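You operate a simulated robot arm through the tools that you are given. There is no shell and no other tool.

You are at the controls of a simulated two-armed robot. One attempt, no reset.

JOB
Move the stop pin to suit the top-shelf pad marked WEDGE 236, then seat and test that pad.
Fine: it goes in the fixture's nest; draw the gauge bridge over it, press TEST once and push the bridge back. Where these are worked on the way, their far stop is far enough and under half their travel is too little: gauge bridge.

It is judged by the outcome, as a careful person would: the job done as asked, and still so three seconds after it is handed in. It fails if anything else is knocked over, pushed out of place, dropped, spilled or broken.

ROBOT AND FRAMES
Two 7-joint arms with fingered hands on one trunk that stands fixed in place. Base frame: the origin is at the foot of the trunk, x ahead of it, y to its left, z up. Units: mm, rad, N and s.
The left shoulder is at [70, 140, 1108], the right one opposite. With the tool pointing down near the work surface each hand reaches from about 460 to 840 mm from the base axis, measured 20 degrees to its own side. Payload 3.9 kg a hand.
The TCP of each hand is the grasp point between the finger pads, 29 mm short of the fingertips. In the tool frame z runs along the fingers and y along their closing line. Largest opening 100 mm; the body of the gripper starts 34 mm behind the TCP. The gripper is a hand of 5 fingers: y runs from the thumb to the fingers, the wrist lies at [-15, -105, -177] in the tool frame, and closing takes about 1.5 s.
Orientation is told as [roll, pitch, yaw] about the base's x, y, z axes, in that order, counted from this pose: with the fingers straight down and the wrist toward the robot, the tool's x, y and z point along [0, 1, 0], [1, 0, 0] and [0, 0, -1] of the base frame.

CONTROLS
- The arms move only by the tool step_arm. It takes "left_series", "right_series" or both (then of equal length, played together; a hand with none holds still); each is text: rows parted by semicolons, each of 7 numbers parted by spaces: the shift along the tool's x, y, z in mm, then the turn, a rotation vector about the tool's x, y, z in rad, then the gripper command, from -1 (fully open) to 1 (shut), values between in proportion. In form: dx dy dz ax ay az gripper; .... A call has 1 to 20 rows; each row is the pose to reach, as a shift and turn from the pose commanded when the call began, along the tool's axes at that moment. A row lasts 0.2 s, in which the tool goes at most 50 mm and 0.15 rad; a call with a longer step from one row to the next is refused whole, and so is a gripper value outside its range. A pose out of reach is approached as far as the arm can. The call stops where the force on the tool passes 40 N (or 10 N more than at its start, if that is more) or the arm is blocked; 0.2 s more then pass. Each finger travels about 153 mm/s and halts on what it meets, pressing with about 22 N; the grip force reading is that of the motor and also rises with nothing between the fingers. The clock runs only during rows and for 0.2 s after the last one: add rows that repeat a pose to give the fingers time. It gives the time, the measured TCP pose, the force on the tool (base axes), the opening and the grip force at its end, in the units of the frame above (readings bear some noise), with the torque about the TCP (base axes, N m) and any sound that the robot's microphone picked up.
- Cameras (640 x 400 px; columns grow to the right, rows downward): "scene" is now at [120.7, 47.4, 1422.8]; the picture's right is [0.54, -0.84, 0.00], its down [-0.53, -0.34, -0.77] and it looks along [0.65, 0.42, -0.63] (base axes); focal length 257 px, centre (320, 200). "left" rides on the left gripper at [-65, -86, -121] in its tool frame; the picture's right is [-0.76, -0.31, 0.58], its down [0.59, -0.70, 0.40] and it looks along [0.28, 0.64, 0.71] (tool axes); focal length 247 px, centre (320, 200). "right" rides on the right gripper at [66, -86, -121] in its tool frame; the picture's right is [-0.76, 0.31, -0.58], its down [-0.59, -0.70, 0.40] and it looks along [-0.28, 0.64, 0.71] (tool axes); focal length 247 px, centre (320, 200). There is no depth. A picture from a camera that has moved, and an enlarged one, comes with that camera's place and axes in the base frame and with its lens.
- snapshot(camera): a new picture of that camera. The clock stands still meanwhile.
- move_column(by): slides the trunk up (or, below 0, down) by that many mm; the arms and the scene camera ride with it, the base frame stays. It gives what a move gives, with no picture.
- grasp_type(shape, hand): the hand has 5 fingers and takes this shape, open, in about a second: jaw (thumb against the fingers, like two jaws); tri (thumb and two fingers); tip (a fingertip pinch); poke (one finger out to press); point (the index stretched); flat (the hand flat); cup (the hand cupped); fist (a fist). The gripper value then closes the fingers along that shape, each until it touches; the sizes above hold for jaw. It gives what a move gives, with no picture.
- head_to(pan, tilt): turns the head with the scene camera to pan (to the left, within 1.501 rad either way) and tilt (down, from -0.506 to 1.204), counted from straight ahead of the robot. It gives what a move gives.
- zoom(camera, box): a new picture of the part [left, top, right, bottom] of that camera's present view, enlarged. The clock stands still meanwhile.
- sign_off(): hands the job in; it is judged then, once.

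Nothing tells you positions but the pictures and the camera data. Unless the task says otherwise, let go and move clear before handing in.

The tools are called after ">>>" as name(argument=value, ...) on one line, values as JSON. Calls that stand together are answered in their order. step_arm: Moves the arms, as the interface text tells. Its arguments: {"type":"object","properties":{"left_series":{"type":"string"},"right_series":{"type":"string"}},"required":[]} The other tools are called the same way: move_column (by) slides the trunk up or down; grasp_type (shape, hand) gives the hand a shape; head_to (pan, tilt) turns the head that bears the scene camera; snapshot (camera) takes a picture; zoom (camera, box) takes an enlarged picture of a part of a camera's view; sign_off () hands the job in.

At the start:

```text
clock: 0.0
left_tcp_pos: [402.2, 459.8, 1256.5]
left_ee_rot: [-0.001, 0.0, 0.409]
left_force: [-0.8, 0.4, -1.0]
left_moment: [0.01, -0.01, -0.04]
left_width: 99.8
left_grip_force: 0.0
left_shape: jaw
right_tcp_pos: [365.8, 0.2, 1222.0]
right_ee_rot: [-0.001, -0.001, 0.407]
right_force: [-0.2, 0.1, -0.6]
right_moment: [-0.04, -0.01, 0.01]
right_width: 99.8
right_grip_force: 0.0
right_shape: jaw
trunk travel left (down, up): [-750.0, 90.0]
head pan, tilt: [0.571, 0.686]
```

scene: 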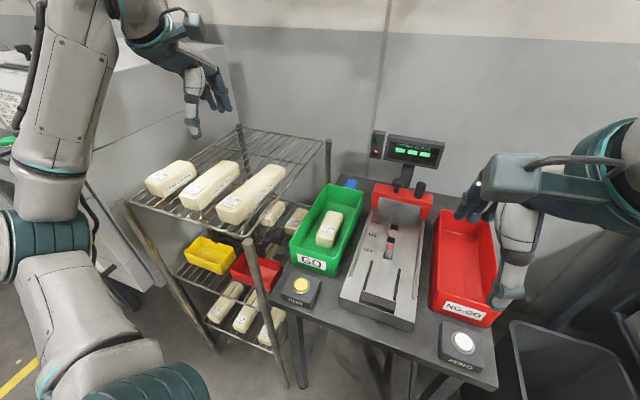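
right: 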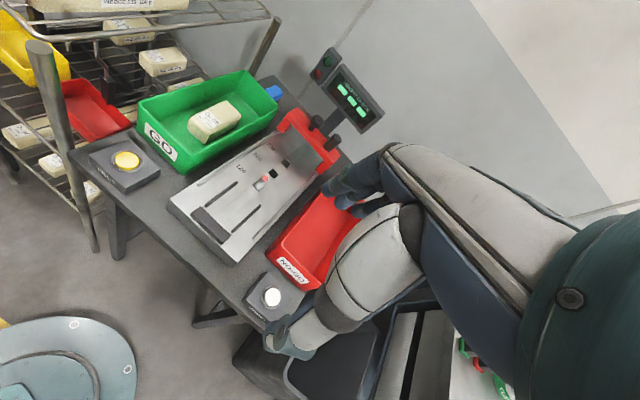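
left: 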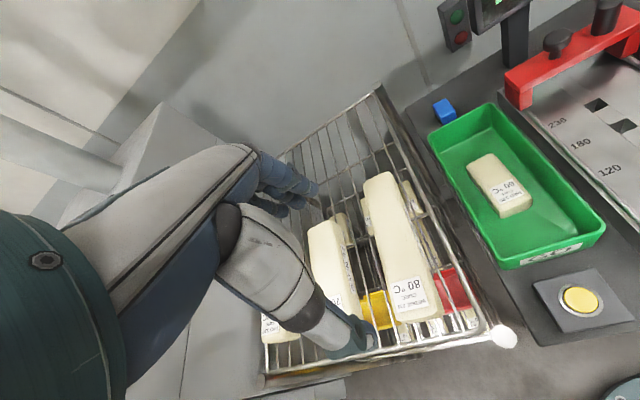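

I see a wire rack with three pads on its top shelf, and a bench with a fixture, a red gauge bridge, bins and two buttons. I will look closer at the labels and the fixture before moving anything.

>>> zoom(camera="scene", box=[120, 120, 320, 245])

>>> zoom(camera="scene", box=[320, 120, 480, 220])

>>> zoom(camera="scene", box=[320, 180, 480, 340])

>>> zoom(camera="left", box=[250, 150, 500, 360])

>>> zoom(camera="right", box=[160, 80, 400, 260])

```text
3.20 times, centred on (220, 182) of scene
camera zoom: at [120.7, 47.4, 1422.8], right [0.54, -0.84, 0.0], down [-0.53, -0.34, -0.77], along [0.65, 0.42, -0.63], focal length 822 px, centre (640, 256)
```

zoom: 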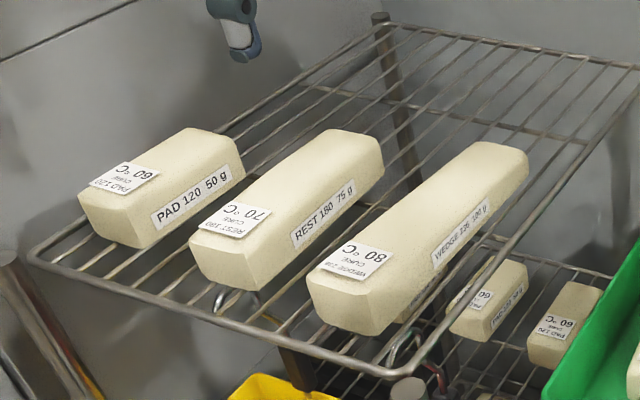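

```text
4.00 times, centred on (400, 170) of scene
camera zoom: at [120.7, 47.4, 1422.8], right [0.54, -0.84, 0.0], down [-0.53, -0.34, -0.77], along [0.65, 0.42, -0.63], focal length 1028 px, centre (0, 320)
```

zoom: 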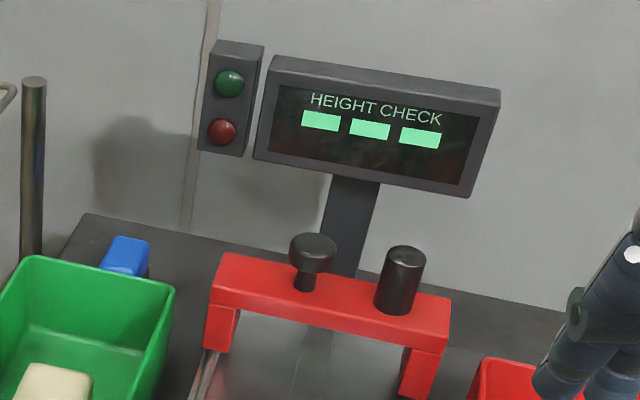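

```text
2.50 times, centred on (400, 260) of scene
camera zoom: at [120.7, 47.4, 1422.8], right [0.54, -0.84, 0.0], down [-0.53, -0.34, -0.77], along [0.65, 0.42, -0.63], focal length 642 px, centre (120, 50)
```

zoom: 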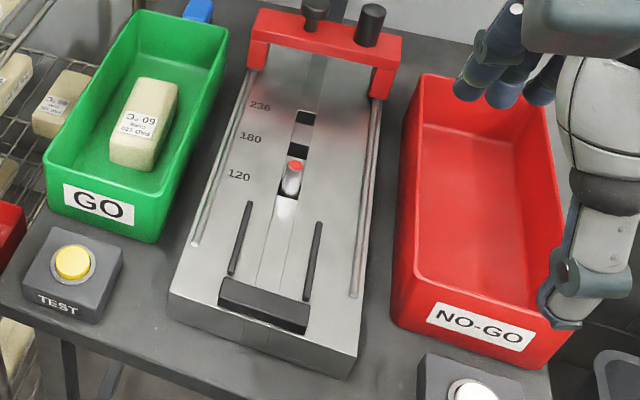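

```text
1.90 times, centred on (375, 255) of left
camera zoom: at [349.8, 365.7, 1378.9], right [0.02, -0.82, -0.58], down [-0.88, 0.26, -0.4], along [0.48, 0.51, -0.71], focal length 470 px, centre (215, 95)
```

zoom: 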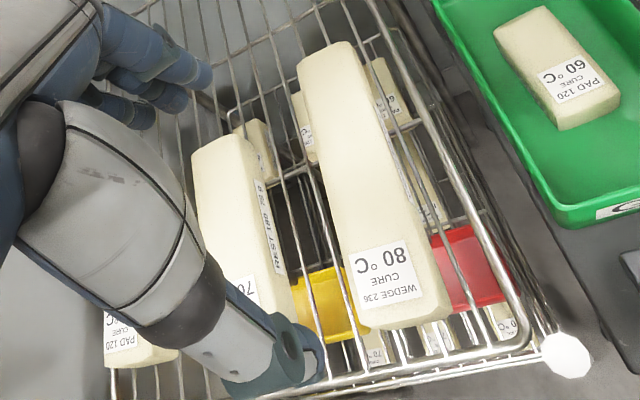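

```text
2.22 times, centred on (280, 170) of right
camera zoom: at [260.0, 27.4, 1344.0], right [0.58, -0.57, 0.58], down [-0.41, -0.82, -0.4], along [0.7, -0.01, -0.71], focal length 549 px, centre (409, 267)
```

zoom: 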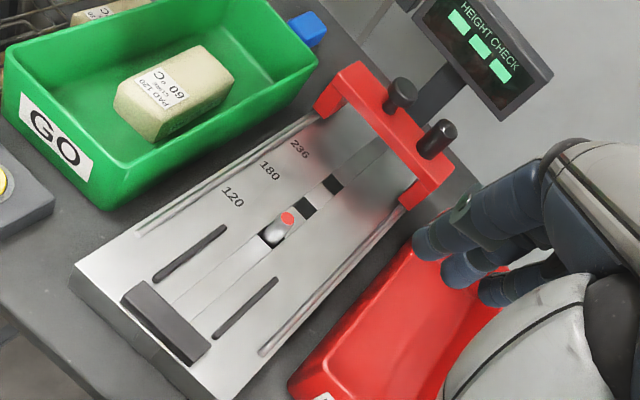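

The target is the largest top-shelf pad (80 °C, WEDGE 236), lying roughly along x near y≈470. The pin stands at the 120 hole and the 180 and 236 holes are empty; I'll turn the head for a better look at the fixture and rack.

>>> head_to(pan=0.22, tilt=0.85)

>>> snapshot(camera="scene")

>>> zoom(camera="scene", box=[240, 80, 440, 205])

>>> zoom(camera="scene", box=[200, 160, 440, 310])

```text
clock: 0.8
left_tcp_pos: [402.5, 460.2, 1257.3]
left_ee_rot: [-0.001, -0.002, 0.408]
left_force: [0.5, 0.1, -0.4]
left_moment: [0.0, 0.05, 0.02]
left_width: 99.8
left_grip_force: 0.1
left_shape: jaw
right_tcp_pos: [367.0, -0.4, 1222.5]
right_ee_rot: [0.001, -0.001, 0.408]
right_force: [-0.2, -0.3, -0.3]
right_moment: [-0.01, -0.01, -0.03]
right_width: 99.9
right_grip_force: 0.2
right_shape: jaw
trunk travel left (down, up): [-750.0, 90.0]
head pan, tilt: [0.22, 0.85]
```

```text
taken
camera scene: at [125.1, 18.3, 1409.3], right [0.22, -0.98, 0.0], down [-0.73, -0.16, -0.66], along [0.64, 0.14, -0.75], focal length 257 px, centre (320, 200)
```

scene: 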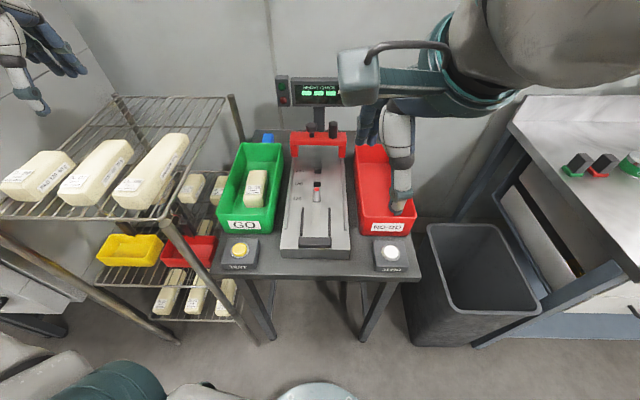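

```text
3.20 times, centred on (340, 142) of scene
camera zoom: at [125.1, 18.3, 1409.3], right [0.22, -0.98, 0.0], down [-0.73, -0.16, -0.66], along [0.64, 0.14, -0.75], focal length 822 px, centre (256, 384)
```

zoom: 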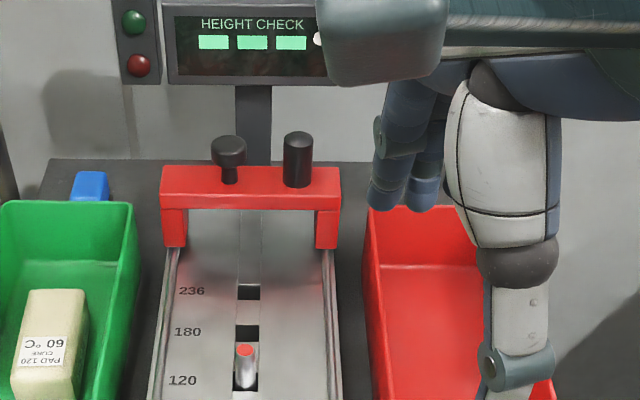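

```text
2.67 times, centred on (320, 235) of scene
camera zoom: at [125.1, 18.3, 1409.3], right [0.22, -0.98, 0.0], down [-0.73, -0.16, -0.66], along [0.64, 0.14, -0.75], focal length 685 px, centre (320, 107)
```

zoom: 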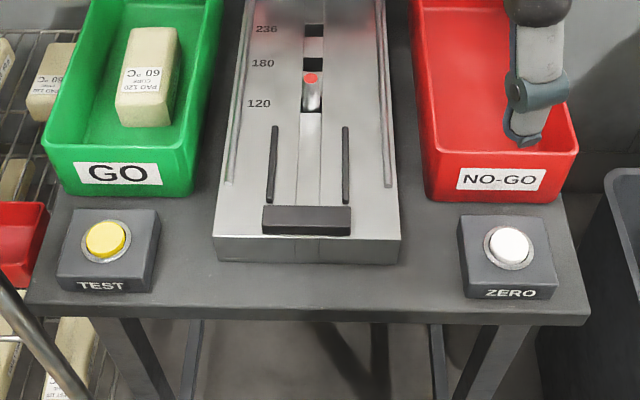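

The pin looks to be at about [593, 132] with the plate at z≈867, and the fixture is yawed about 0.22 rad. I'll bring the right hand above the fixture, well clear of everything, for a close view from its camera.

>>> step_arm(right_series="4 30 15 0 0 0.03 -1; 9 60 30 0 0 0.06 -1; 13 90 50 0 0 0.09 -1; 18 120 70 0 0 0.12 -1; 22 150 90 0 0 0.15 -1; 27 180 110 0 0 0.188 -1; 31 210 125 0 0 0.188 -1; 35 241 142 0 0 0.188 -1; 35 241 142 0 0 0.188 -1")

>>> snapshot(camera="right")

>>> snapshot(camera="scene")

```text
clock: 2.8
left_tcp_pos: [401.4, 458.2, 1257.1]
left_ee_rot: [-0.002, -0.003, 0.408]
left_force: [0.2, -0.5, -1.1]
left_moment: [0.03, 0.02, 0.0]
left_width: 99.9
left_grip_force: 0.0
left_shape: jaw
right_tcp_pos: [576.1, 127.1, 1086.0]
right_ee_rot: [0.005, -0.005, 0.221]
right_force: [0.4, 0.3, 0.3]
right_moment: [0.01, -0.02, 0.03]
right_width: 99.8
right_grip_force: 0.0
right_shape: jaw
trunk travel left (down, up): [-750.0, 90.0]
head pan, tilt: [0.22, 0.85]
```

```text
taken
camera right: at [476.3, 172.0, 1206.9], right [0.46, -0.68, 0.57], down [-0.56, -0.73, -0.4], along [0.69, -0.13, -0.71], focal length 247 px, centre (320, 200)
```

right: 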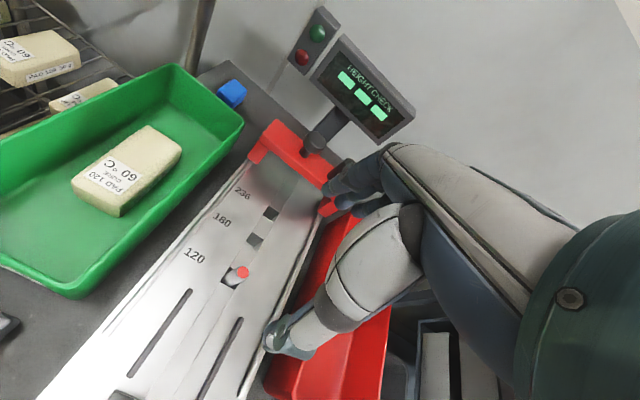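

```text
taken
camera scene: at [123.8, 17.6, 1409.4], right [0.22, -0.98, 0.0], down [-0.73, -0.16, -0.66], along [0.64, 0.14, -0.75], focal length 257 px, centre (320, 200)
```

scene: 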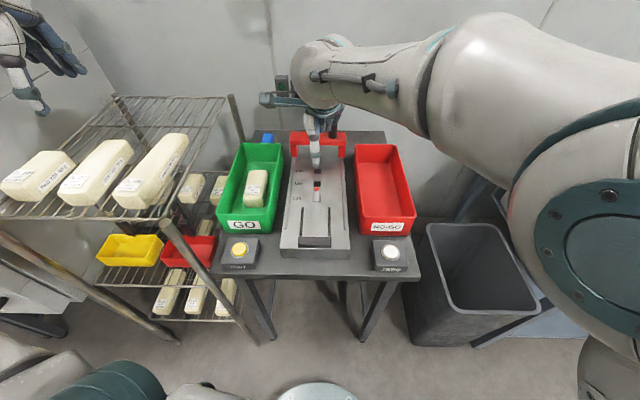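

The right hand is above the fixture and I can see the pin with its red top standing in the 120 hole. I'll enlarge this view to measure the pin and holes.

>>> zoom(camera="right", box=[160, 170, 320, 300])

>>> zoom(camera="scene", box=[270, 120, 370, 200])

>>> zoom(camera="right", box=[200, 100, 360, 230])

```text
3.08 times, centred on (240, 235) of right
camera zoom: at [476.3, 172.0, 1206.9], right [0.46, -0.68, 0.57], down [-0.56, -0.73, -0.4], along [0.69, -0.13, -0.71], focal length 760 px, centre (566, 92)
```

zoom: 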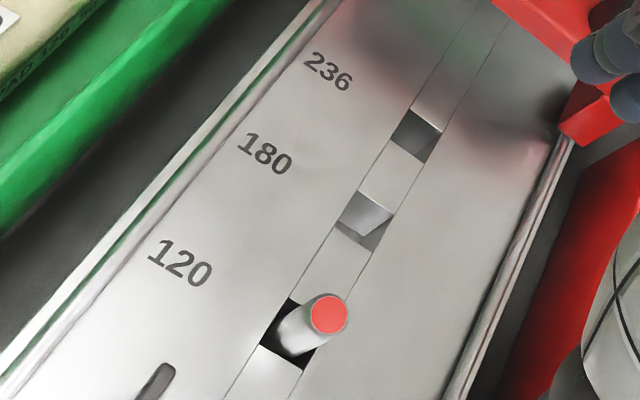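

```text
5.00 times, centred on (320, 160) of scene
camera zoom: at [123.8, 17.6, 1409.4], right [0.22, -0.98, 0.0], down [-0.73, -0.16, -0.66], along [0.64, 0.14, -0.75], focal length 1285 px, centre (320, 400)
```

zoom: 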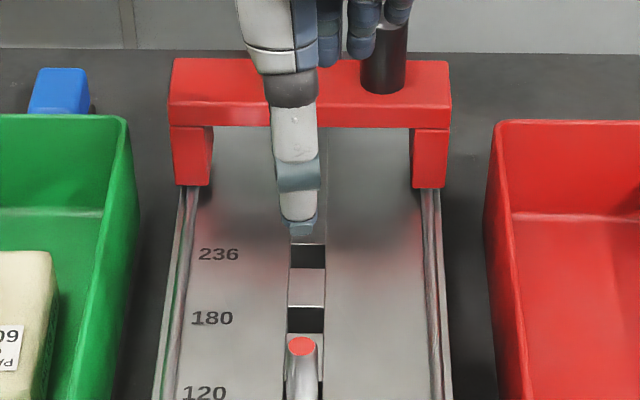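

```text
3.08 times, centred on (280, 165) of right
camera zoom: at [476.3, 172.0, 1206.9], right [0.46, -0.68, 0.57], down [-0.56, -0.73, -0.4], along [0.69, -0.13, -0.71], focal length 760 px, centre (443, 308)
```

zoom: 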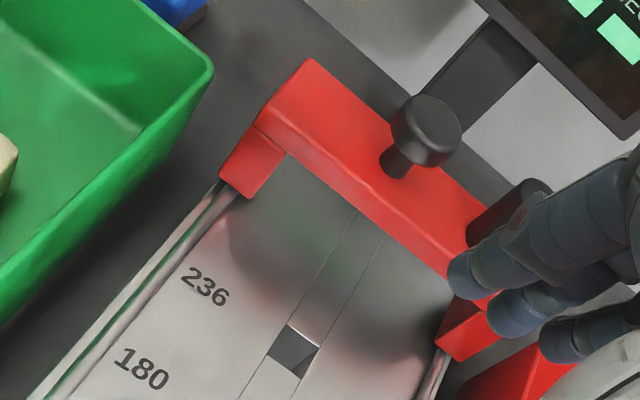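

Triangulating gives the pin top near [587, 131.5, 910], the plate at z≈866, and the 236 hole near [703, 155], with the fixture axis yawed about 0.21. I'll lower the open right hand to just above the pin and check alignment.

>>> step_arm(right_series="1 6 35 0 0 0.01 -1; 2 12 70 0 0 0.01 -1; 2 12 100 0 0 0.01 -1; 2 12 118 0 0 0.01 -1; 2 12 118 0 0 0.01 -1; 2 12 118 0 0 0.01 -1")

>>> snapshot(camera="right")

>>> zoom(camera="scene", box=[270, 120, 370, 200])

```text
clock: 4.4
left_tcp_pos: [402.1, 459.6, 1257.2]
left_ee_rot: [-0.001, -0.002, 0.407]
left_force: [0.0, 0.4, 0.1]
left_moment: [0.02, 0.01, 0.02]
left_width: 99.7
left_grip_force: 0.1
left_shape: jaw
right_tcp_pos: [605.7, 110.9, 997.4]
right_ee_rot: [0.085, -0.023, 0.148]
right_force: [0.1, -1.1, 0.4]
right_moment: [0.01, 0.03, 0.01]
right_width: 100.0
right_grip_force: 0.0
right_shape: jaw
trunk travel left (down, up): [-750.0, 90.0]
head pan, tilt: [0.22, 0.85]
stopped in row 6 (right hand): the arm was blocked; the commanded pose is now the measured one
```

```text
taken
camera right: at [510.2, 153.3, 1120.7], right [0.41, -0.75, 0.52], down [-0.6, -0.65, -0.46], along [0.68, -0.12, -0.72], focal length 247 px, centre (320, 200)
```

right: 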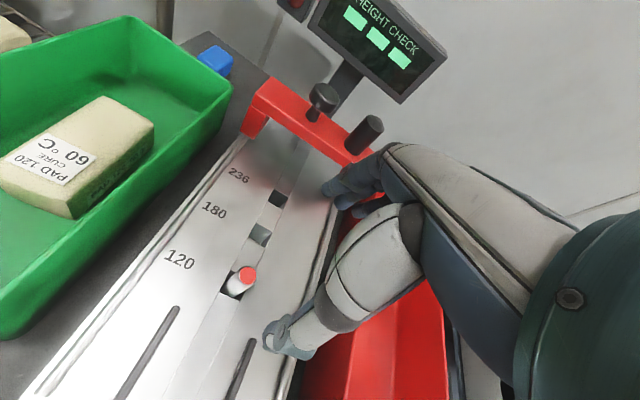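

```text
5.00 times, centred on (320, 160) of scene
camera zoom: at [125.1, 17.9, 1409.3], right [0.22, -0.98, 0.0], down [-0.73, -0.16, -0.66], along [0.64, 0.14, -0.75], focal length 1285 px, centre (320, 400)
```

zoom: 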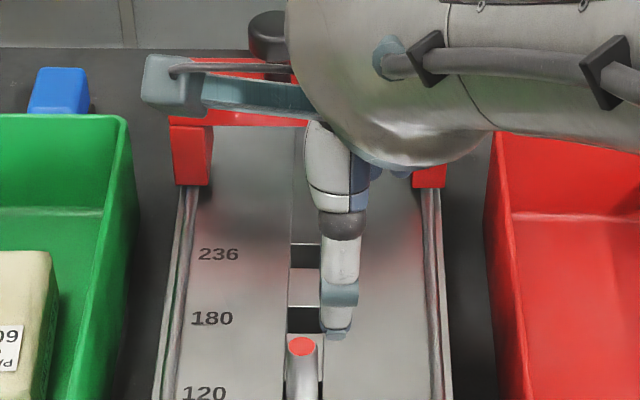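

The right arm ran against its joint limits, not against an object, since it was reaching across the body. The fixture lies on the left arm's side, so I'll park the right hand up and to the right and use the left hand for the work.

>>> step_arm(right_series="0 0 -45 0.01 -0.02 0 -1; 0 0 -90 0.02 -0.05 0 -1; 0 -20 -130 0.035 -0.08 0 -1; -30 -50 -150 0.035 -0.08 0 -1; -65 -80 -165 0.035 -0.08 0 -1; -100 -110 -175 0.035 -0.08 0 -1; -138 -138 -180 0.035 -0.08 0 -1; -178 -165 -180 0.035 -0.08 0 -1; -215 -185 -180 0.035 -0.08 0 -1; -250 -192 -180 0.035 -0.08 0 -1; -290 -192 -180 0.035 -0.08 0 -1; -290 -192 -180 0.035 -0.08 0 -1")

>>> snapshot(camera="scene")

```text
clock: 7.0
left_tcp_pos: [402.4, 461.8, 1256.5]
left_ee_rot: [-0.003, -0.003, 0.408]
left_force: [0.0, -0.5, 0.5]
left_moment: [-0.03, 0.01, 0.02]
left_width: 99.7
left_grip_force: 0.0
left_shape: jaw
right_tcp_pos: [457.5, -216.9, 1144.3]
right_ee_rot: [-0.002, 0.012, 0.154]
right_force: [-0.3, 0.5, 0.1]
right_moment: [-0.01, 0.03, 0.0]
right_width: 100.0
right_grip_force: 0.0
right_shape: jaw
trunk travel left (down, up): [-750.0, 90.0]
head pan, tilt: [0.22, 0.85]
```

```text
taken
camera scene: at [124.9, 19.6, 1409.3], right [0.22, -0.98, 0.0], down [-0.73, -0.16, -0.66], along [0.64, 0.14, -0.75], focal length 257 px, centre (320, 200)
```

scene: 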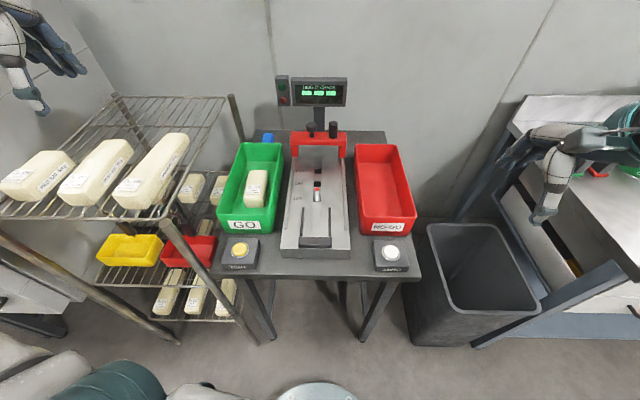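

The right hand is now clear on the right. I'll bring the left hand above the pin at a safe height.

>>> step_arm(left_series="-35 4 10 0 0 0.02 -1; -75 8 20 0 0 0.04 -1; -115 12 30 0 0 0.06 -1; -155 16 40 0 0 0.08 -1; -195 20 50 0 0 0.1 -1; -235 24 60 0 0 0.12 -1; -275 28 70 0 0 0.14 -1; -315 32 90 0 0 0.16 -1; -350 36 120 0 0 0.18 -1; -376 40 155 0 0 0.195 -1; -376 40 180 0 0 0.195 -1; -376 40 180 0 0 0.195 -1; -376 40 180 0 0 0.195 -1")

>>> snapshot(camera="left")

>>> snapshot(camera="scene")

```text
clock: 9.8
left_tcp_pos: [588.1, 129.2, 1075.8]
left_ee_rot: [-0.003, -0.002, 0.212]
left_force: [-0.5, 0.0, -0.1]
left_moment: [-0.01, -0.02, 0.0]
left_width: 99.7
left_grip_force: 0.1
left_shape: jaw
right_tcp_pos: [458.4, -219.0, 1143.8]
right_ee_rot: [0.0, 0.013, 0.155]
right_force: [-0.3, -0.1, -0.4]
right_moment: [-0.01, -0.02, 0.02]
right_width: 100.1
right_grip_force: 0.0
right_shape: jaw
trunk travel left (down, up): [-750.0, 90.0]
head pan, tilt: [0.22, 0.85]
```

```text
taken
camera left: at [518.7, 47.5, 1197.3], right [-0.14, -0.81, -0.58], down [-0.81, 0.43, -0.4], along [0.57, 0.41, -0.71], focal length 247 px, centre (320, 200)
```

left: 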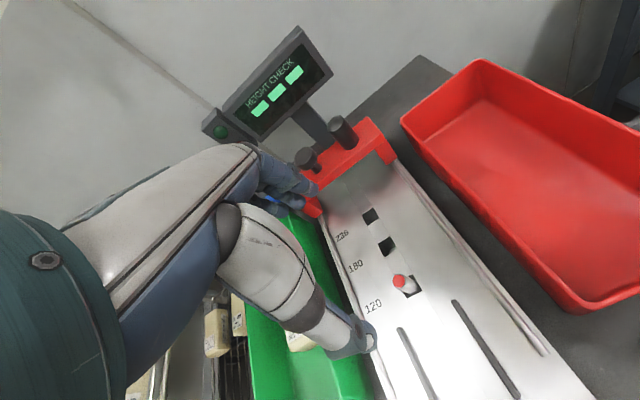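

```text
taken
camera scene: at [125.2, 18.2, 1409.3], right [0.22, -0.98, 0.0], down [-0.73, -0.16, -0.66], along [0.64, 0.14, -0.75], focal length 257 px, centre (320, 200)
```

scene: 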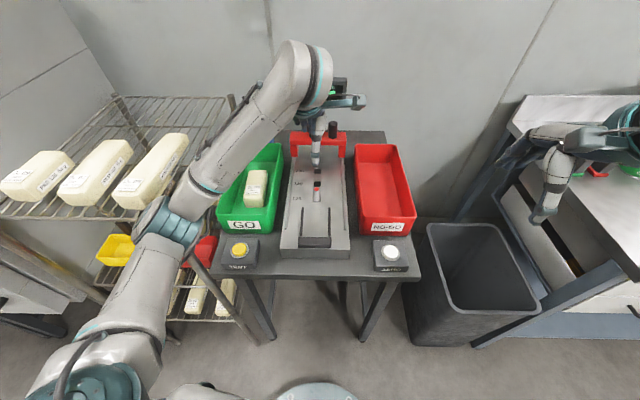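

The left hand's TCP is right above the pin (projected pin pixel matches within 1–2 px). I'll lower part-way and check the elbow against the rack.

>>> step_arm(left_series="0 1 30 0 0 0 -1; 0 1 60 0 0 0 -1; 0 1 90 0 0 0 -1; 0 1 110 0 0 0 -1; 0 1 110 0 0 0 -1; 0 1 110 0 0 0 -1")

>>> zoom(camera="left", box=[240, 140, 520, 340])

>>> snapshot(camera="scene")

```text
clock: 11.2
left_tcp_pos: [583.7, 123.1, 977.3]
left_ee_rot: [0.011, 0.004, 0.215]
left_force: [-0.3, 1.3, 0.5]
left_moment: [-0.01, -0.01, -0.01]
left_width: 99.6
left_grip_force: 0.0
left_shape: jaw
left hand out of reach, approached as far as the arm can: row 4, 5, 6
right_tcp_pos: [457.9, -219.8, 1145.0]
right_ee_rot: [0.002, 0.013, 0.153]
right_force: [0.1, 0.2, 0.4]
right_moment: [0.03, -0.03, -0.03]
right_width: 99.8
right_grip_force: 0.1
right_shape: jaw
trunk travel left (down, up): [-750.0, 90.0]
head pan, tilt: [0.22, 0.85]
```

```text
2.00 times, centred on (380, 240) of left
camera zoom: at [515.1, 38.0, 1099.0], right [-0.14, -0.8, -0.58], down [-0.81, 0.43, -0.39], along [0.56, 0.42, -0.71], focal length 494 px, centre (200, 120)
```

zoom: 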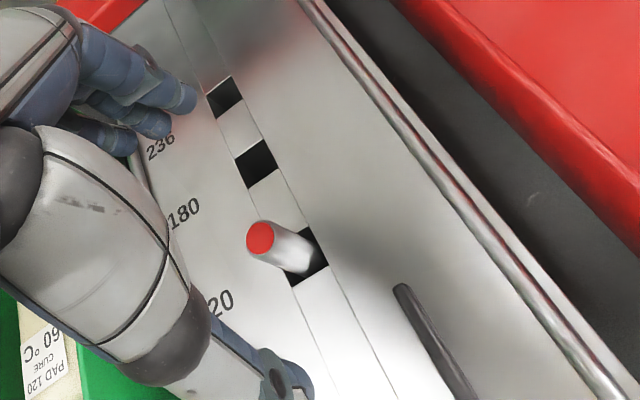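

```text
taken
camera scene: at [124.4, 17.5, 1409.4], right [0.22, -0.98, 0.0], down [-0.73, -0.16, -0.66], along [0.64, 0.14, -0.75], focal length 257 px, centre (320, 200)
```

scene: 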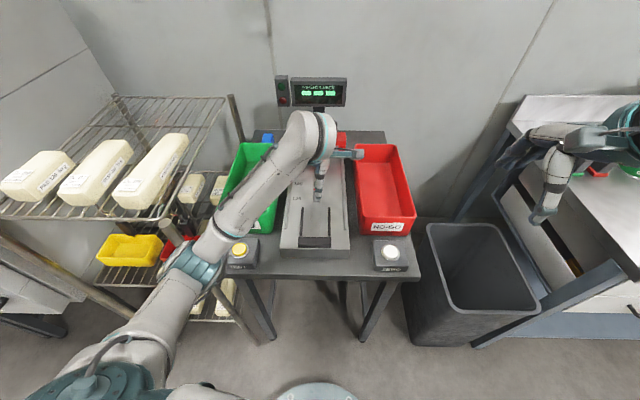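

The left arm also bottoms out near z≈977 at this trunk height, so the trunk must come down about 100 mm. I'll first raise the hand, then check the elbow's clearance to the rack's front post by turning the head.

>>> step_arm(left_series="0 0 -30 0 0 0 -1; 0 0 -60 0 0 0 -1; 0 0 -70 0 0 0 -1; 0 0 -70 0 0 0 -1")

>>> head_to(pan=0.75, tilt=0.95)

>>> snapshot(camera="scene")

```text
clock: 12.2
left_tcp_pos: [584.7, 121.2, 1048.3]
left_ee_rot: [-0.003, -0.001, 0.214]
left_force: [0.3, 0.8, 0.2]
left_moment: [0.0, 0.0, 0.0]
left_width: 99.5
left_grip_force: 0.1
left_shape: jaw
right_tcp_pos: [458.0, -218.4, 1145.1]
right_ee_rot: [0.0, 0.014, 0.154]
right_force: [0.4, 0.0, -0.6]
right_moment: [-0.02, 0.0, 0.02]
right_width: 99.9
right_grip_force: 0.0
right_shape: jaw
trunk travel left (down, up): [-750.0, 90.0]
head pan, tilt: [0.22, 0.85]
```

```text
clock: 13.2
left_tcp_pos: [584.2, 121.4, 1049.0]
left_ee_rot: [-0.001, -0.003, 0.212]
left_force: [-0.3, -0.5, -0.2]
left_moment: [0.0, -0.04, 0.02]
left_width: 99.9
left_grip_force: 0.0
left_shape: jaw
right_tcp_pos: [458.0, -218.4, 1142.5]
right_ee_rot: [0.0, 0.012, 0.154]
right_force: [-0.3, -0.4, 0.1]
right_moment: [-0.03, 0.0, 0.01]
right_width: 99.9
right_grip_force: 0.1
right_shape: jaw
trunk travel left (down, up): [-750.0, 90.0]
head pan, tilt: [0.75, 0.949]
```

```text
taken
camera scene: at [101.6, 50.2, 1401.9], right [0.68, -0.73, 0.0], down [-0.59, -0.55, -0.58], along [0.43, 0.4, -0.81], focal length 257 px, centre (320, 200)
```

scene: 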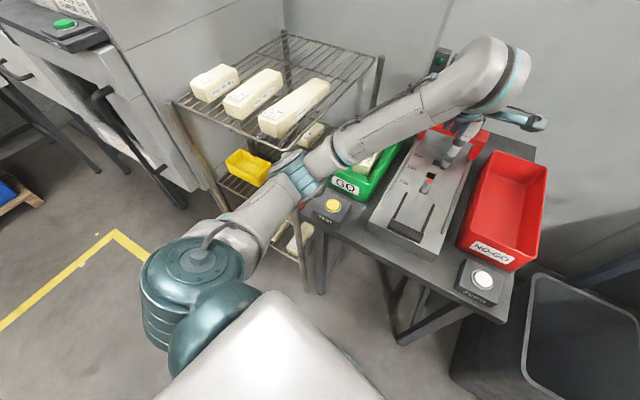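

The elbow is about 100 mm from the rack post, so lowering the trunk 95 mm is safe. The hand will then sit at z≈954 with fingertips still above the pin.

>>> move_column(by=-95)

>>> snapshot(camera="scene")

>>> zoom(camera="left", box=[240, 140, 520, 340])

```text
clock: 14.5
left_tcp_pos: [582.2, 116.9, 955.3]
left_ee_rot: [0.0, -0.005, 0.214]
left_force: [0.3, -0.4, 0.3]
left_moment: [0.01, -0.02, 0.01]
left_width: 99.8
left_grip_force: 0.0
left_shape: jaw
right_tcp_pos: [455.2, -223.3, 1048.5]
right_ee_rot: [0.007, 0.008, 0.154]
right_force: [0.4, -0.5, -0.5]
right_moment: [0.0, 0.02, 0.01]
right_width: 100.0
right_grip_force: 0.1
right_shape: jaw
trunk travel left (down, up): [-655.0, 185.0]
head pan, tilt: [0.75, 0.949]
```

```text
taken
camera scene: at [97.7, 44.6, 1307.0], right [0.68, -0.73, 0.0], down [-0.59, -0.55, -0.59], along [0.43, 0.4, -0.81], focal length 257 px, centre (320, 200)
```

scene: 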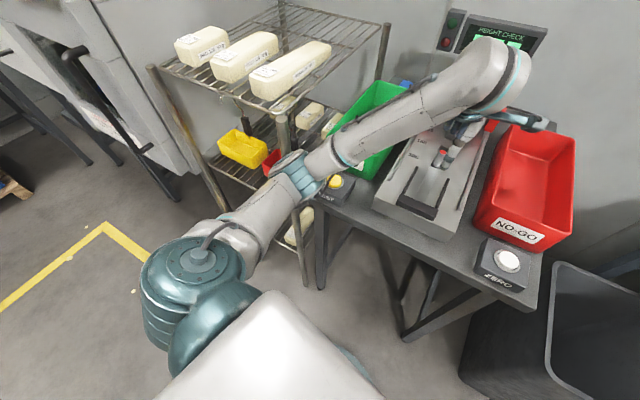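

```text
2.00 times, centred on (380, 240) of left
camera zoom: at [512.4, 33.4, 1076.6], right [-0.14, -0.8, -0.58], down [-0.81, 0.43, -0.4], along [0.57, 0.41, -0.71], focal length 494 px, centre (200, 120)
```

zoom: 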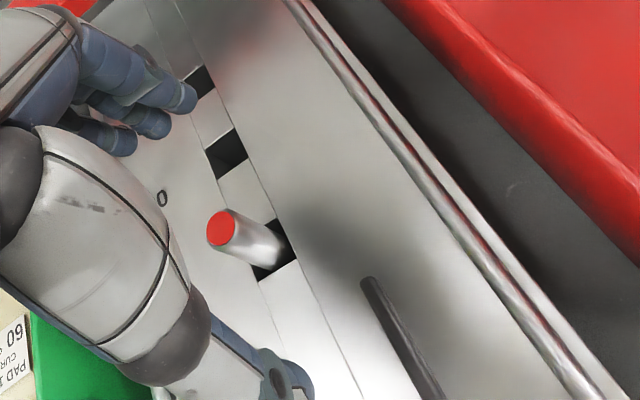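

The pin is about 10 mm in +x and 9 mm in +y of the tool frame from the TCP. I'll align laterally and recheck before descending.

>>> step_arm(left_series="5 4 0 0 0 0 -1; 10.5 8.5 0 0 0 0 -1; 10.5 8.5 5 0 0 0 -1; 10.5 8.5 5 0 0 0 -1")

>>> zoom(camera="left", box=[240, 140, 520, 340])

```text
clock: 15.5
left_tcp_pos: [589.6, 127.3, 951.5]
left_ee_rot: [0.003, -0.005, 0.214]
left_force: [-0.5, 0.2, 0.3]
left_moment: [0.0, -0.01, 0.01]
left_width: 100.3
left_grip_force: 0.1
left_shape: jaw
right_tcp_pos: [454.2, -224.6, 1048.8]
right_ee_rot: [0.006, 0.008, 0.155]
right_force: [-0.7, 0.3, 0.5]
right_moment: [-0.01, 0.05, 0.01]
right_width: 99.9
right_grip_force: 0.1
right_shape: jaw
trunk travel left (down, up): [-655.0, 185.0]
head pan, tilt: [0.75, 0.949]
```

```text
2.00 times, centred on (380, 240) of left
camera zoom: at [518.7, 44.3, 1071.8], right [-0.14, -0.8, -0.58], down [-0.81, 0.43, -0.4], along [0.57, 0.42, -0.71], focal length 494 px, centre (200, 120)
```

zoom: 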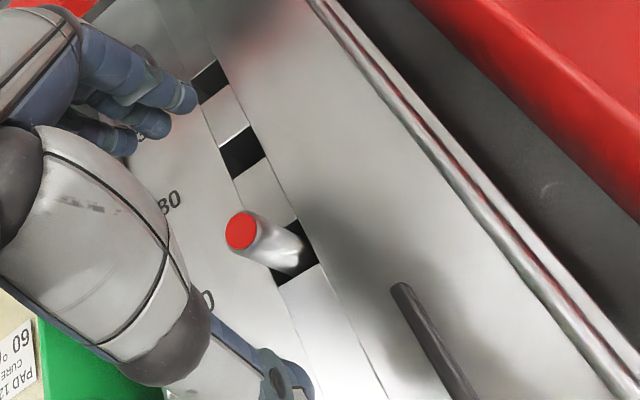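

The TCP is now on the pin axis within about 2 mm. I'll descend to z≈902 with the fingertips just above the plate, keeping the hand open.

>>> step_arm(left_series="1.5 1 15 0 0 0 -1; 1.5 1 30 0 0 0 -1; 1.5 1 42 0 0 0 -1; 1.5 1 49 0 0 0 -1; 1.5 1 49 0 0 0 -1")

>>> snapshot(camera="left")

```text
clock: 16.7
left_tcp_pos: [591.0, 134.2, 900.9]
left_ee_rot: [0.004, 0.0, 0.215]
left_force: [-0.7, -0.5, -0.3]
left_moment: [0.04, -0.02, 0.0]
left_width: 99.9
left_grip_force: 0.0
left_shape: jaw
right_tcp_pos: [457.9, -219.0, 1049.3]
right_ee_rot: [0.001, 0.013, 0.153]
right_force: [1.5, 0.2, 0.6]
right_moment: [-0.02, -0.05, 0.02]
right_width: 99.8
right_grip_force: 0.1
right_shape: jaw
trunk travel left (down, up): [-655.0, 185.0]
head pan, tilt: [0.75, 0.949]
```

```text
taken
camera left: at [522.8, 51.3, 1022.4], right [-0.14, -0.8, -0.58], down [-0.81, 0.43, -0.4], along [0.57, 0.42, -0.71], focal length 247 px, centre (320, 200)
```

left: 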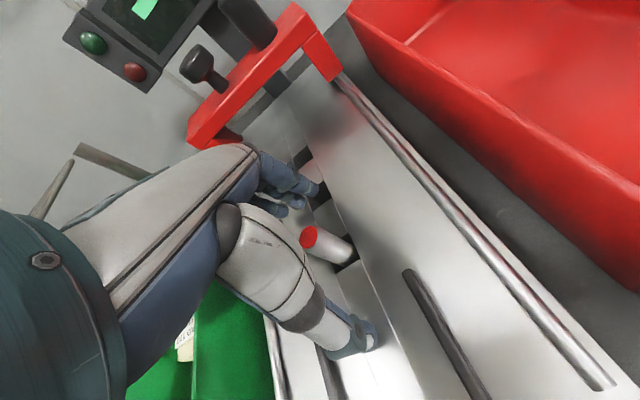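

The trunk sway has settled and the pin now shows about 4.5 mm off in both tool axes, so I'll correct that and re-look.

>>> step_arm(left_series="-4.5 -4 0 0 0 0 -1; -4.5 -4 0 0 0 0 -1; -4.5 -4 0 0 0 0 -1")

>>> zoom(camera="left", box=[240, 160, 400, 290])

```text
clock: 17.5
left_tcp_pos: [589.9, 128.2, 900.2]
left_ee_rot: [-0.002, -0.001, 0.213]
left_force: [-0.8, -0.8, 0.4]
left_moment: [0.0, -0.02, -0.01]
left_width: 99.6
left_grip_force: 0.1
left_shape: jaw
right_tcp_pos: [459.0, -218.1, 1048.3]
right_ee_rot: [0.002, 0.014, 0.153]
right_force: [0.8, 1.2, -0.4]
right_moment: [-0.02, 0.0, 0.02]
right_width: 99.9
right_grip_force: 0.2
right_shape: jaw
trunk travel left (down, up): [-655.0, 185.0]
head pan, tilt: [0.75, 0.949]
```

```text
3.08 times, centred on (320, 225) of left
camera zoom: at [519.8, 46.4, 1021.8], right [-0.14, -0.81, -0.58], down [-0.81, 0.43, -0.4], along [0.57, 0.41, -0.71], focal length 760 px, centre (320, 123)
```

zoom: 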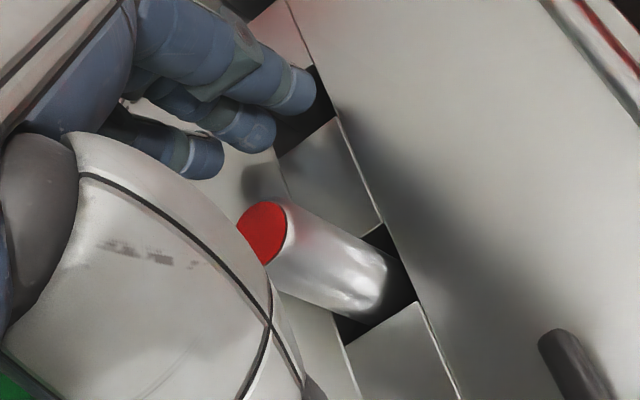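

The pin is now centred between the fingers. I'll close the hand on it without moving.

>>> step_arm(left_series="0 0 0 0 0 0 -0.5; 0 0 0 0 0 0 0; 0 0 0 0 0 0 0.5; 0 0 0 0 0 0 1; 0 0 0 0 0 0 1; 0 0 0 0 0 0 1; 0 0 0 0 0 0 1; 0 0 0 0 0 0 1; 0 0 0 0 0 0 1")

>>> snapshot(camera="left")

```text
clock: 19.5
left_tcp_pos: [588.5, 130.5, 899.6]
left_ee_rot: [0.0, -0.002, 0.214]
left_force: [-0.2, 0.2, 0.7]
left_moment: [-0.02, 0.04, 0.02]
left_width: 9.6
left_grip_force: 22.0
left_shape: jaw
right_tcp_pos: [458.2, -218.9, 1048.9]
right_ee_rot: [0.002, 0.012, 0.154]
right_force: [-0.2, -0.5, -0.4]
right_moment: [0.0, -0.01, -0.01]
right_width: 100.0
right_grip_force: 0.1
right_shape: jaw
trunk travel left (down, up): [-655.0, 185.0]
head pan, tilt: [0.75, 0.949]
```

```text
taken
camera left: at [520.0, 46.6, 1021.7], right [-0.14, -0.81, -0.58], down [-0.81, 0.43, -0.4], along [0.57, 0.41, -0.71], focal length 247 px, centre (320, 200)
```

left: 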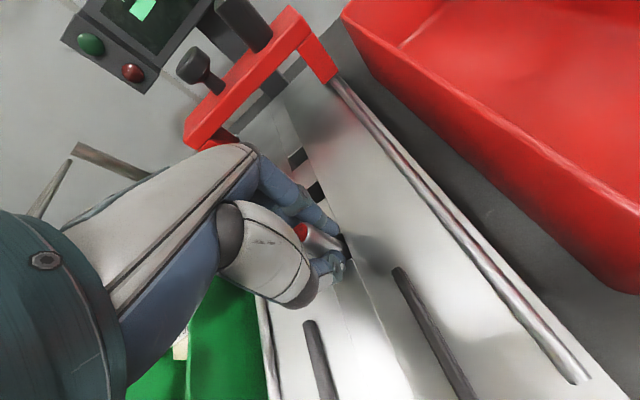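

The fingers hold the pin (opening 9.6 mm, 22 N). I'll lift it straight up slowly.

>>> step_arm(left_series="0 0 -10 0 0 0 1; 0 0 -20 0 0 0 1; 0 0 -30 0 0 0 1; 0 0 -40 0 0 0 1; 0 0 -50 0 0 0 1; 0 0 -55 0 0 0 1; 0 0 -55 0 0 0 1")

>>> snapshot(camera="left")

>>> head_to(pan=0.22, tilt=0.75)

>>> snapshot(camera="scene")

```text
clock: 21.1
left_tcp_pos: [582.8, 122.3, 957.6]
left_ee_rot: [0.004, -0.004, 0.21]
left_force: [0.4, 0.4, -0.5]
left_moment: [0.04, 0.01, -0.02]
left_width: 9.4
left_grip_force: 21.9
left_shape: jaw
right_tcp_pos: [451.3, -225.5, 1050.1]
right_ee_rot: [0.009, 0.004, 0.154]
right_force: [0.4, -0.3, -0.2]
right_moment: [-0.03, 0.0, -0.02]
right_width: 100.0
right_grip_force: 0.1
right_shape: jaw
trunk travel left (down, up): [-655.0, 185.0]
head pan, tilt: [0.75, 0.949]
```

```text
taken
camera left: at [512.9, 39.6, 1078.3], right [-0.14, -0.8, -0.58], down [-0.81, 0.43, -0.4], along [0.57, 0.42, -0.71], focal length 247 px, centre (320, 200)
```

left: 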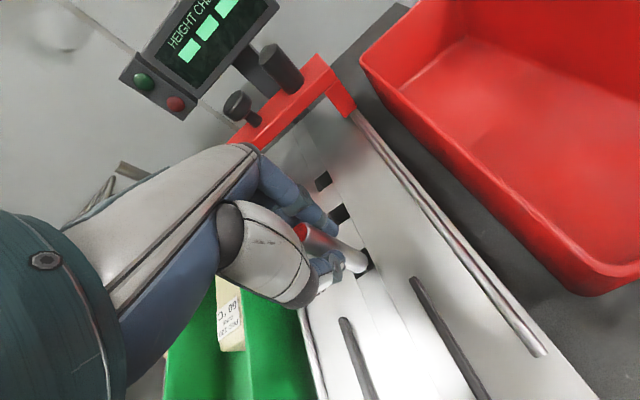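

```text
clock: 22.0
left_tcp_pos: [582.1, 122.3, 957.9]
left_ee_rot: [0.005, -0.004, 0.211]
left_force: [-0.6, 0.0, -1.7]
left_moment: [0.0, 0.01, 0.02]
left_width: 9.8
left_grip_force: 21.4
left_shape: jaw
right_tcp_pos: [453.4, -224.5, 1048.4]
right_ee_rot: [0.008, 0.006, 0.153]
right_force: [0.0, -0.9, 0.3]
right_moment: [-0.02, -0.02, -0.01]
right_width: 100.0
right_grip_force: 0.0
right_shape: jaw
trunk travel left (down, up): [-655.0, 185.0]
head pan, tilt: [0.22, 0.75]
```

```text
taken
camera scene: at [121.3, 10.3, 1323.2], right [0.22, -0.98, -0.01], down [-0.66, -0.14, -0.74], along [0.72, 0.17, -0.68], focal length 257 px, centre (320, 200)
```

scene: 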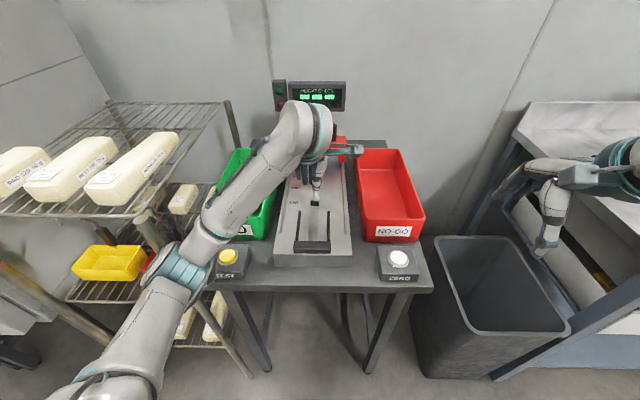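

The pin came up with the hand. I'll check its lower end and whether it's clear of the plate.

>>> zoom(camera="left", box=[260, 160, 420, 290])

>>> zoom(camera="scene", box=[260, 120, 380, 220])

```text
3.08 times, centred on (340, 225) of left
camera zoom: at [512.8, 39.5, 1078.7], right [-0.14, -0.8, -0.58], down [-0.81, 0.43, -0.4], along [0.57, 0.42, -0.71], focal length 760 px, centre (258, 123)
```

zoom: 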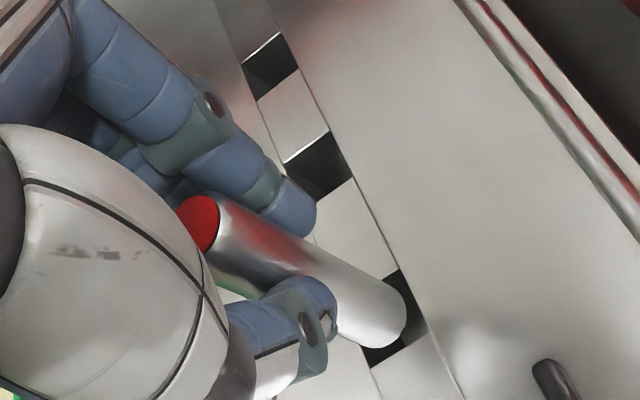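

```text
4.00 times, centred on (320, 170) of scene
camera zoom: at [121.3, 10.3, 1323.2], right [0.22, -0.98, -0.01], down [-0.66, -0.14, -0.74], along [0.72, 0.17, -0.68], focal length 1028 px, centre (320, 320)
```

zoom: 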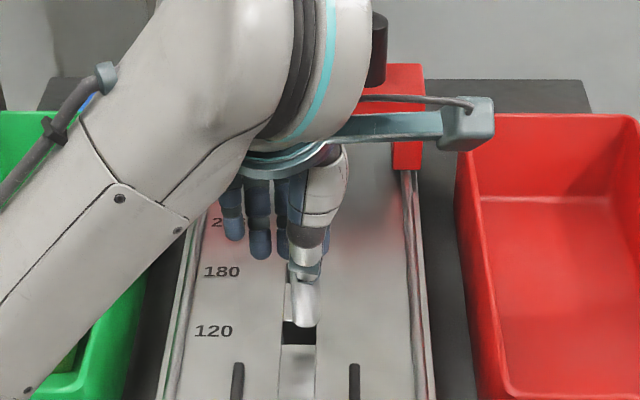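

The pin is about 78 mm long, hangs vertically and its end is clear of the plate by ~24 mm. Before carrying it to the 236 hole I need to know how close the bridge bar will be to my knuckles, so I'll look at the bridge.

>>> zoom(camera="left", box=[180, 20, 380, 145])

>>> zoom(camera="right", box=[0, 0, 640, 400])

```text
3.20 times, centred on (280, 82) of left
camera zoom: at [512.8, 39.5, 1078.7], right [-0.14, -0.8, -0.58], down [-0.81, 0.43, -0.4], along [0.57, 0.42, -0.71], focal length 790 px, centre (448, 576)
```

zoom: 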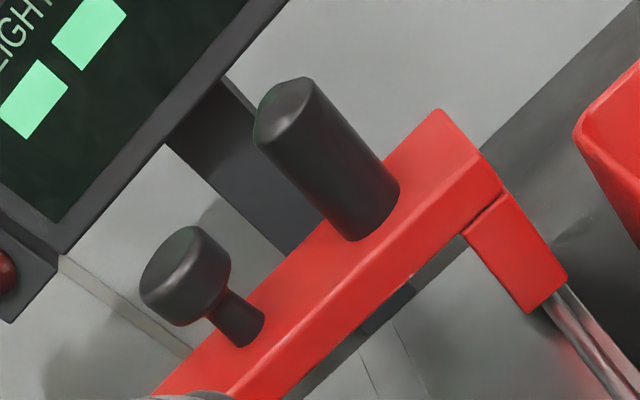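

```text
1.00 times, centred on (320, 200) of right (not enlarged: the box is as wide or as high as the picture)
camera zoom: at [356.8, -173.1, 1172.3], right [0.42, -0.7, 0.57], down [-0.61, -0.69, -0.4], along [0.67, -0.18, -0.72], focal length 247 px, centre (320, 200)
```

zoom: 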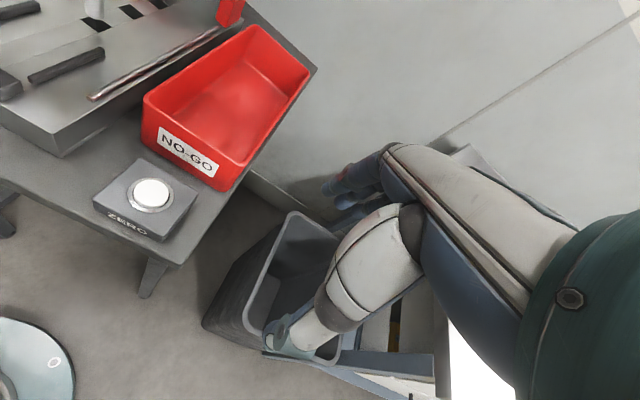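

The bridge bar's front face is about 70 mm beyond the 236 hole (bar z≈913–933), close to where my knuckles would be. I'll swing the right hand's camera around to get a side view of the left hand before deciding how to place the pin.

>>> step_arm(right_series="0 0 0 0 0 -0.12 -1; 0 0 0 0 0 -0.24 -1; 0 0 0 0 0 -0.36 -1; 0 0 0 0 0 -0.48 -1; 0 0 0 0 0 -0.6 -1; 0 0 0 0 0 -0.72 -1; 0 0 0 0 0 -0.84 -1; 0 0 0 0 0 -0.84 -1")

>>> snapshot(camera="right")

```text
clock: 23.8
left_tcp_pos: [583.3, 124.2, 958.4]
left_ee_rot: [0.005, -0.005, 0.214]
left_force: [0.6, -0.1, -1.7]
left_moment: [-0.04, -0.03, 0.04]
left_width: 9.8
left_grip_force: 22.2
left_shape: jaw
right_tcp_pos: [452.2, -225.4, 1049.6]
right_ee_rot: [0.009, -0.001, 0.994]
right_force: [0.1, -0.9, 0.0]
right_moment: [-0.01, -0.03, 0.01]
right_width: 100.1
right_grip_force: 0.0
right_shape: jaw
trunk travel left (down, up): [-655.0, 185.0]
head pan, tilt: [0.22, 0.75]
```

```text
taken
camera right: at [350.0, -261.5, 1171.4], right [0.81, -0.16, 0.57], down [0.11, -0.91, -0.41], along [0.58, 0.39, -0.71], focal length 247 px, centre (320, 200)
```

right: 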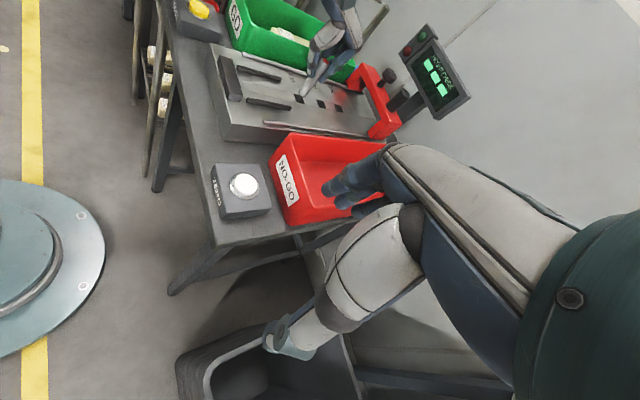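

>>> zoom(camera="right", box=[240, 0, 440, 125])

```text
3.20 times, centred on (340, 62) of right
camera zoom: at [350.0, -261.5, 1171.4], right [0.81, -0.16, 0.57], down [0.11, -0.91, -0.41], along [0.58, 0.39, -0.71], focal length 790 px, centre (256, 640)
```

zoom: 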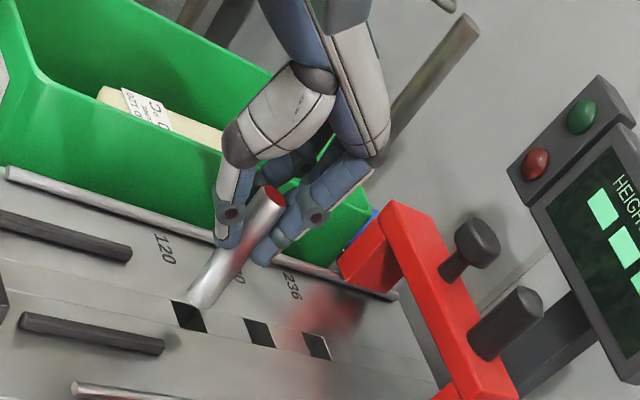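

The side view shows the knuckles about 60 mm ahead of the pin but well above the bar height, so they clear the bar by roughly 18 mm when the pin is fully down. I'll carry the pin along the slot to just short of the 236 hole and check.

>>> step_arm(left_series="1 20 0 0 0 0 1; 1 45 0 0 0 0 1; 2 70 0 0 0 0 1; 3 92 0 0 0 0 1; 4 110 0 0 0 0 1; 4 120 0 0 0 0 1; 4 120 0 0 0 0 1; 4 120 0 0 0 0 1")

>>> zoom(camera="right", box=[240, 0, 440, 125])

>>> zoom(camera="left", box=[240, 140, 440, 290])

```text
clock: 25.6
left_tcp_pos: [705.2, 158.5, 954.6]
left_ee_rot: [-0.002, -0.001, 0.212]
left_force: [-0.8, -0.4, -1.3]
left_moment: [0.0, 0.03, 0.05]
left_width: 9.6
left_grip_force: 23.0
left_shape: jaw
right_tcp_pos: [458.9, -219.2, 1047.9]
right_ee_rot: [0.012, 0.01, 0.994]
right_force: [0.4, 1.0, -0.6]
right_moment: [0.01, -0.01, -0.04]
right_width: 99.7
right_grip_force: 0.2
right_shape: jaw
trunk travel left (down, up): [-655.0, 185.0]
head pan, tilt: [0.22, 0.75]
```

```text
3.20 times, centred on (340, 62) of right
camera zoom: at [357.5, -253.3, 1170.9], right [0.81, -0.16, 0.57], down [0.1, -0.91, -0.4], along [0.58, 0.38, -0.72], focal length 790 px, centre (256, 640)
```

zoom: 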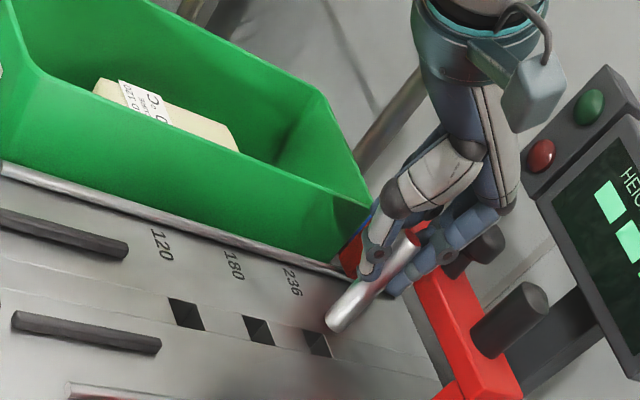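

```text
2.67 times, centred on (340, 215) of left
camera zoom: at [636.7, 77.0, 1076.7], right [-0.14, -0.81, -0.58], down [-0.81, 0.43, -0.4], along [0.57, 0.41, -0.71], focal length 659 px, centre (267, 160)
```

zoom: 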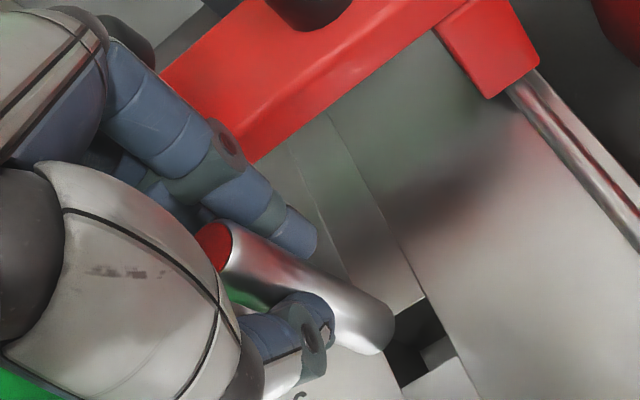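

The pin is near the 236 hole but appears slightly past it. I'll enlarge the left view around the pin tip and hole.

>>> zoom(camera="left", box=[330, 210, 430, 290])

>>> zoom(camera="right", box=[310, 70, 390, 120])

```text
5.00 times, centred on (380, 250) of left
camera zoom: at [636.7, 77.0, 1076.7], right [-0.14, -0.81, -0.58], down [-0.81, 0.43, -0.4], along [0.57, 0.41, -0.71], focal length 1235 px, centre (20, -50)
```

zoom: 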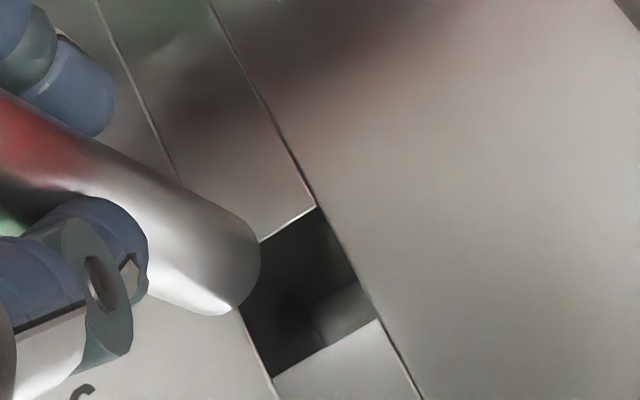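

```text
8.00 times, centred on (350, 95) of right
camera zoom: at [357.5, -253.3, 1170.9], right [0.81, -0.16, 0.57], down [0.1, -0.91, -0.4], along [0.58, 0.38, -0.72], focal length 1976 px, centre (80, 1040)
```

zoom: 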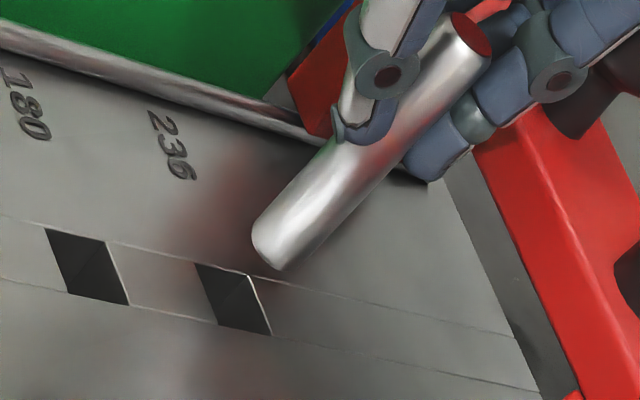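

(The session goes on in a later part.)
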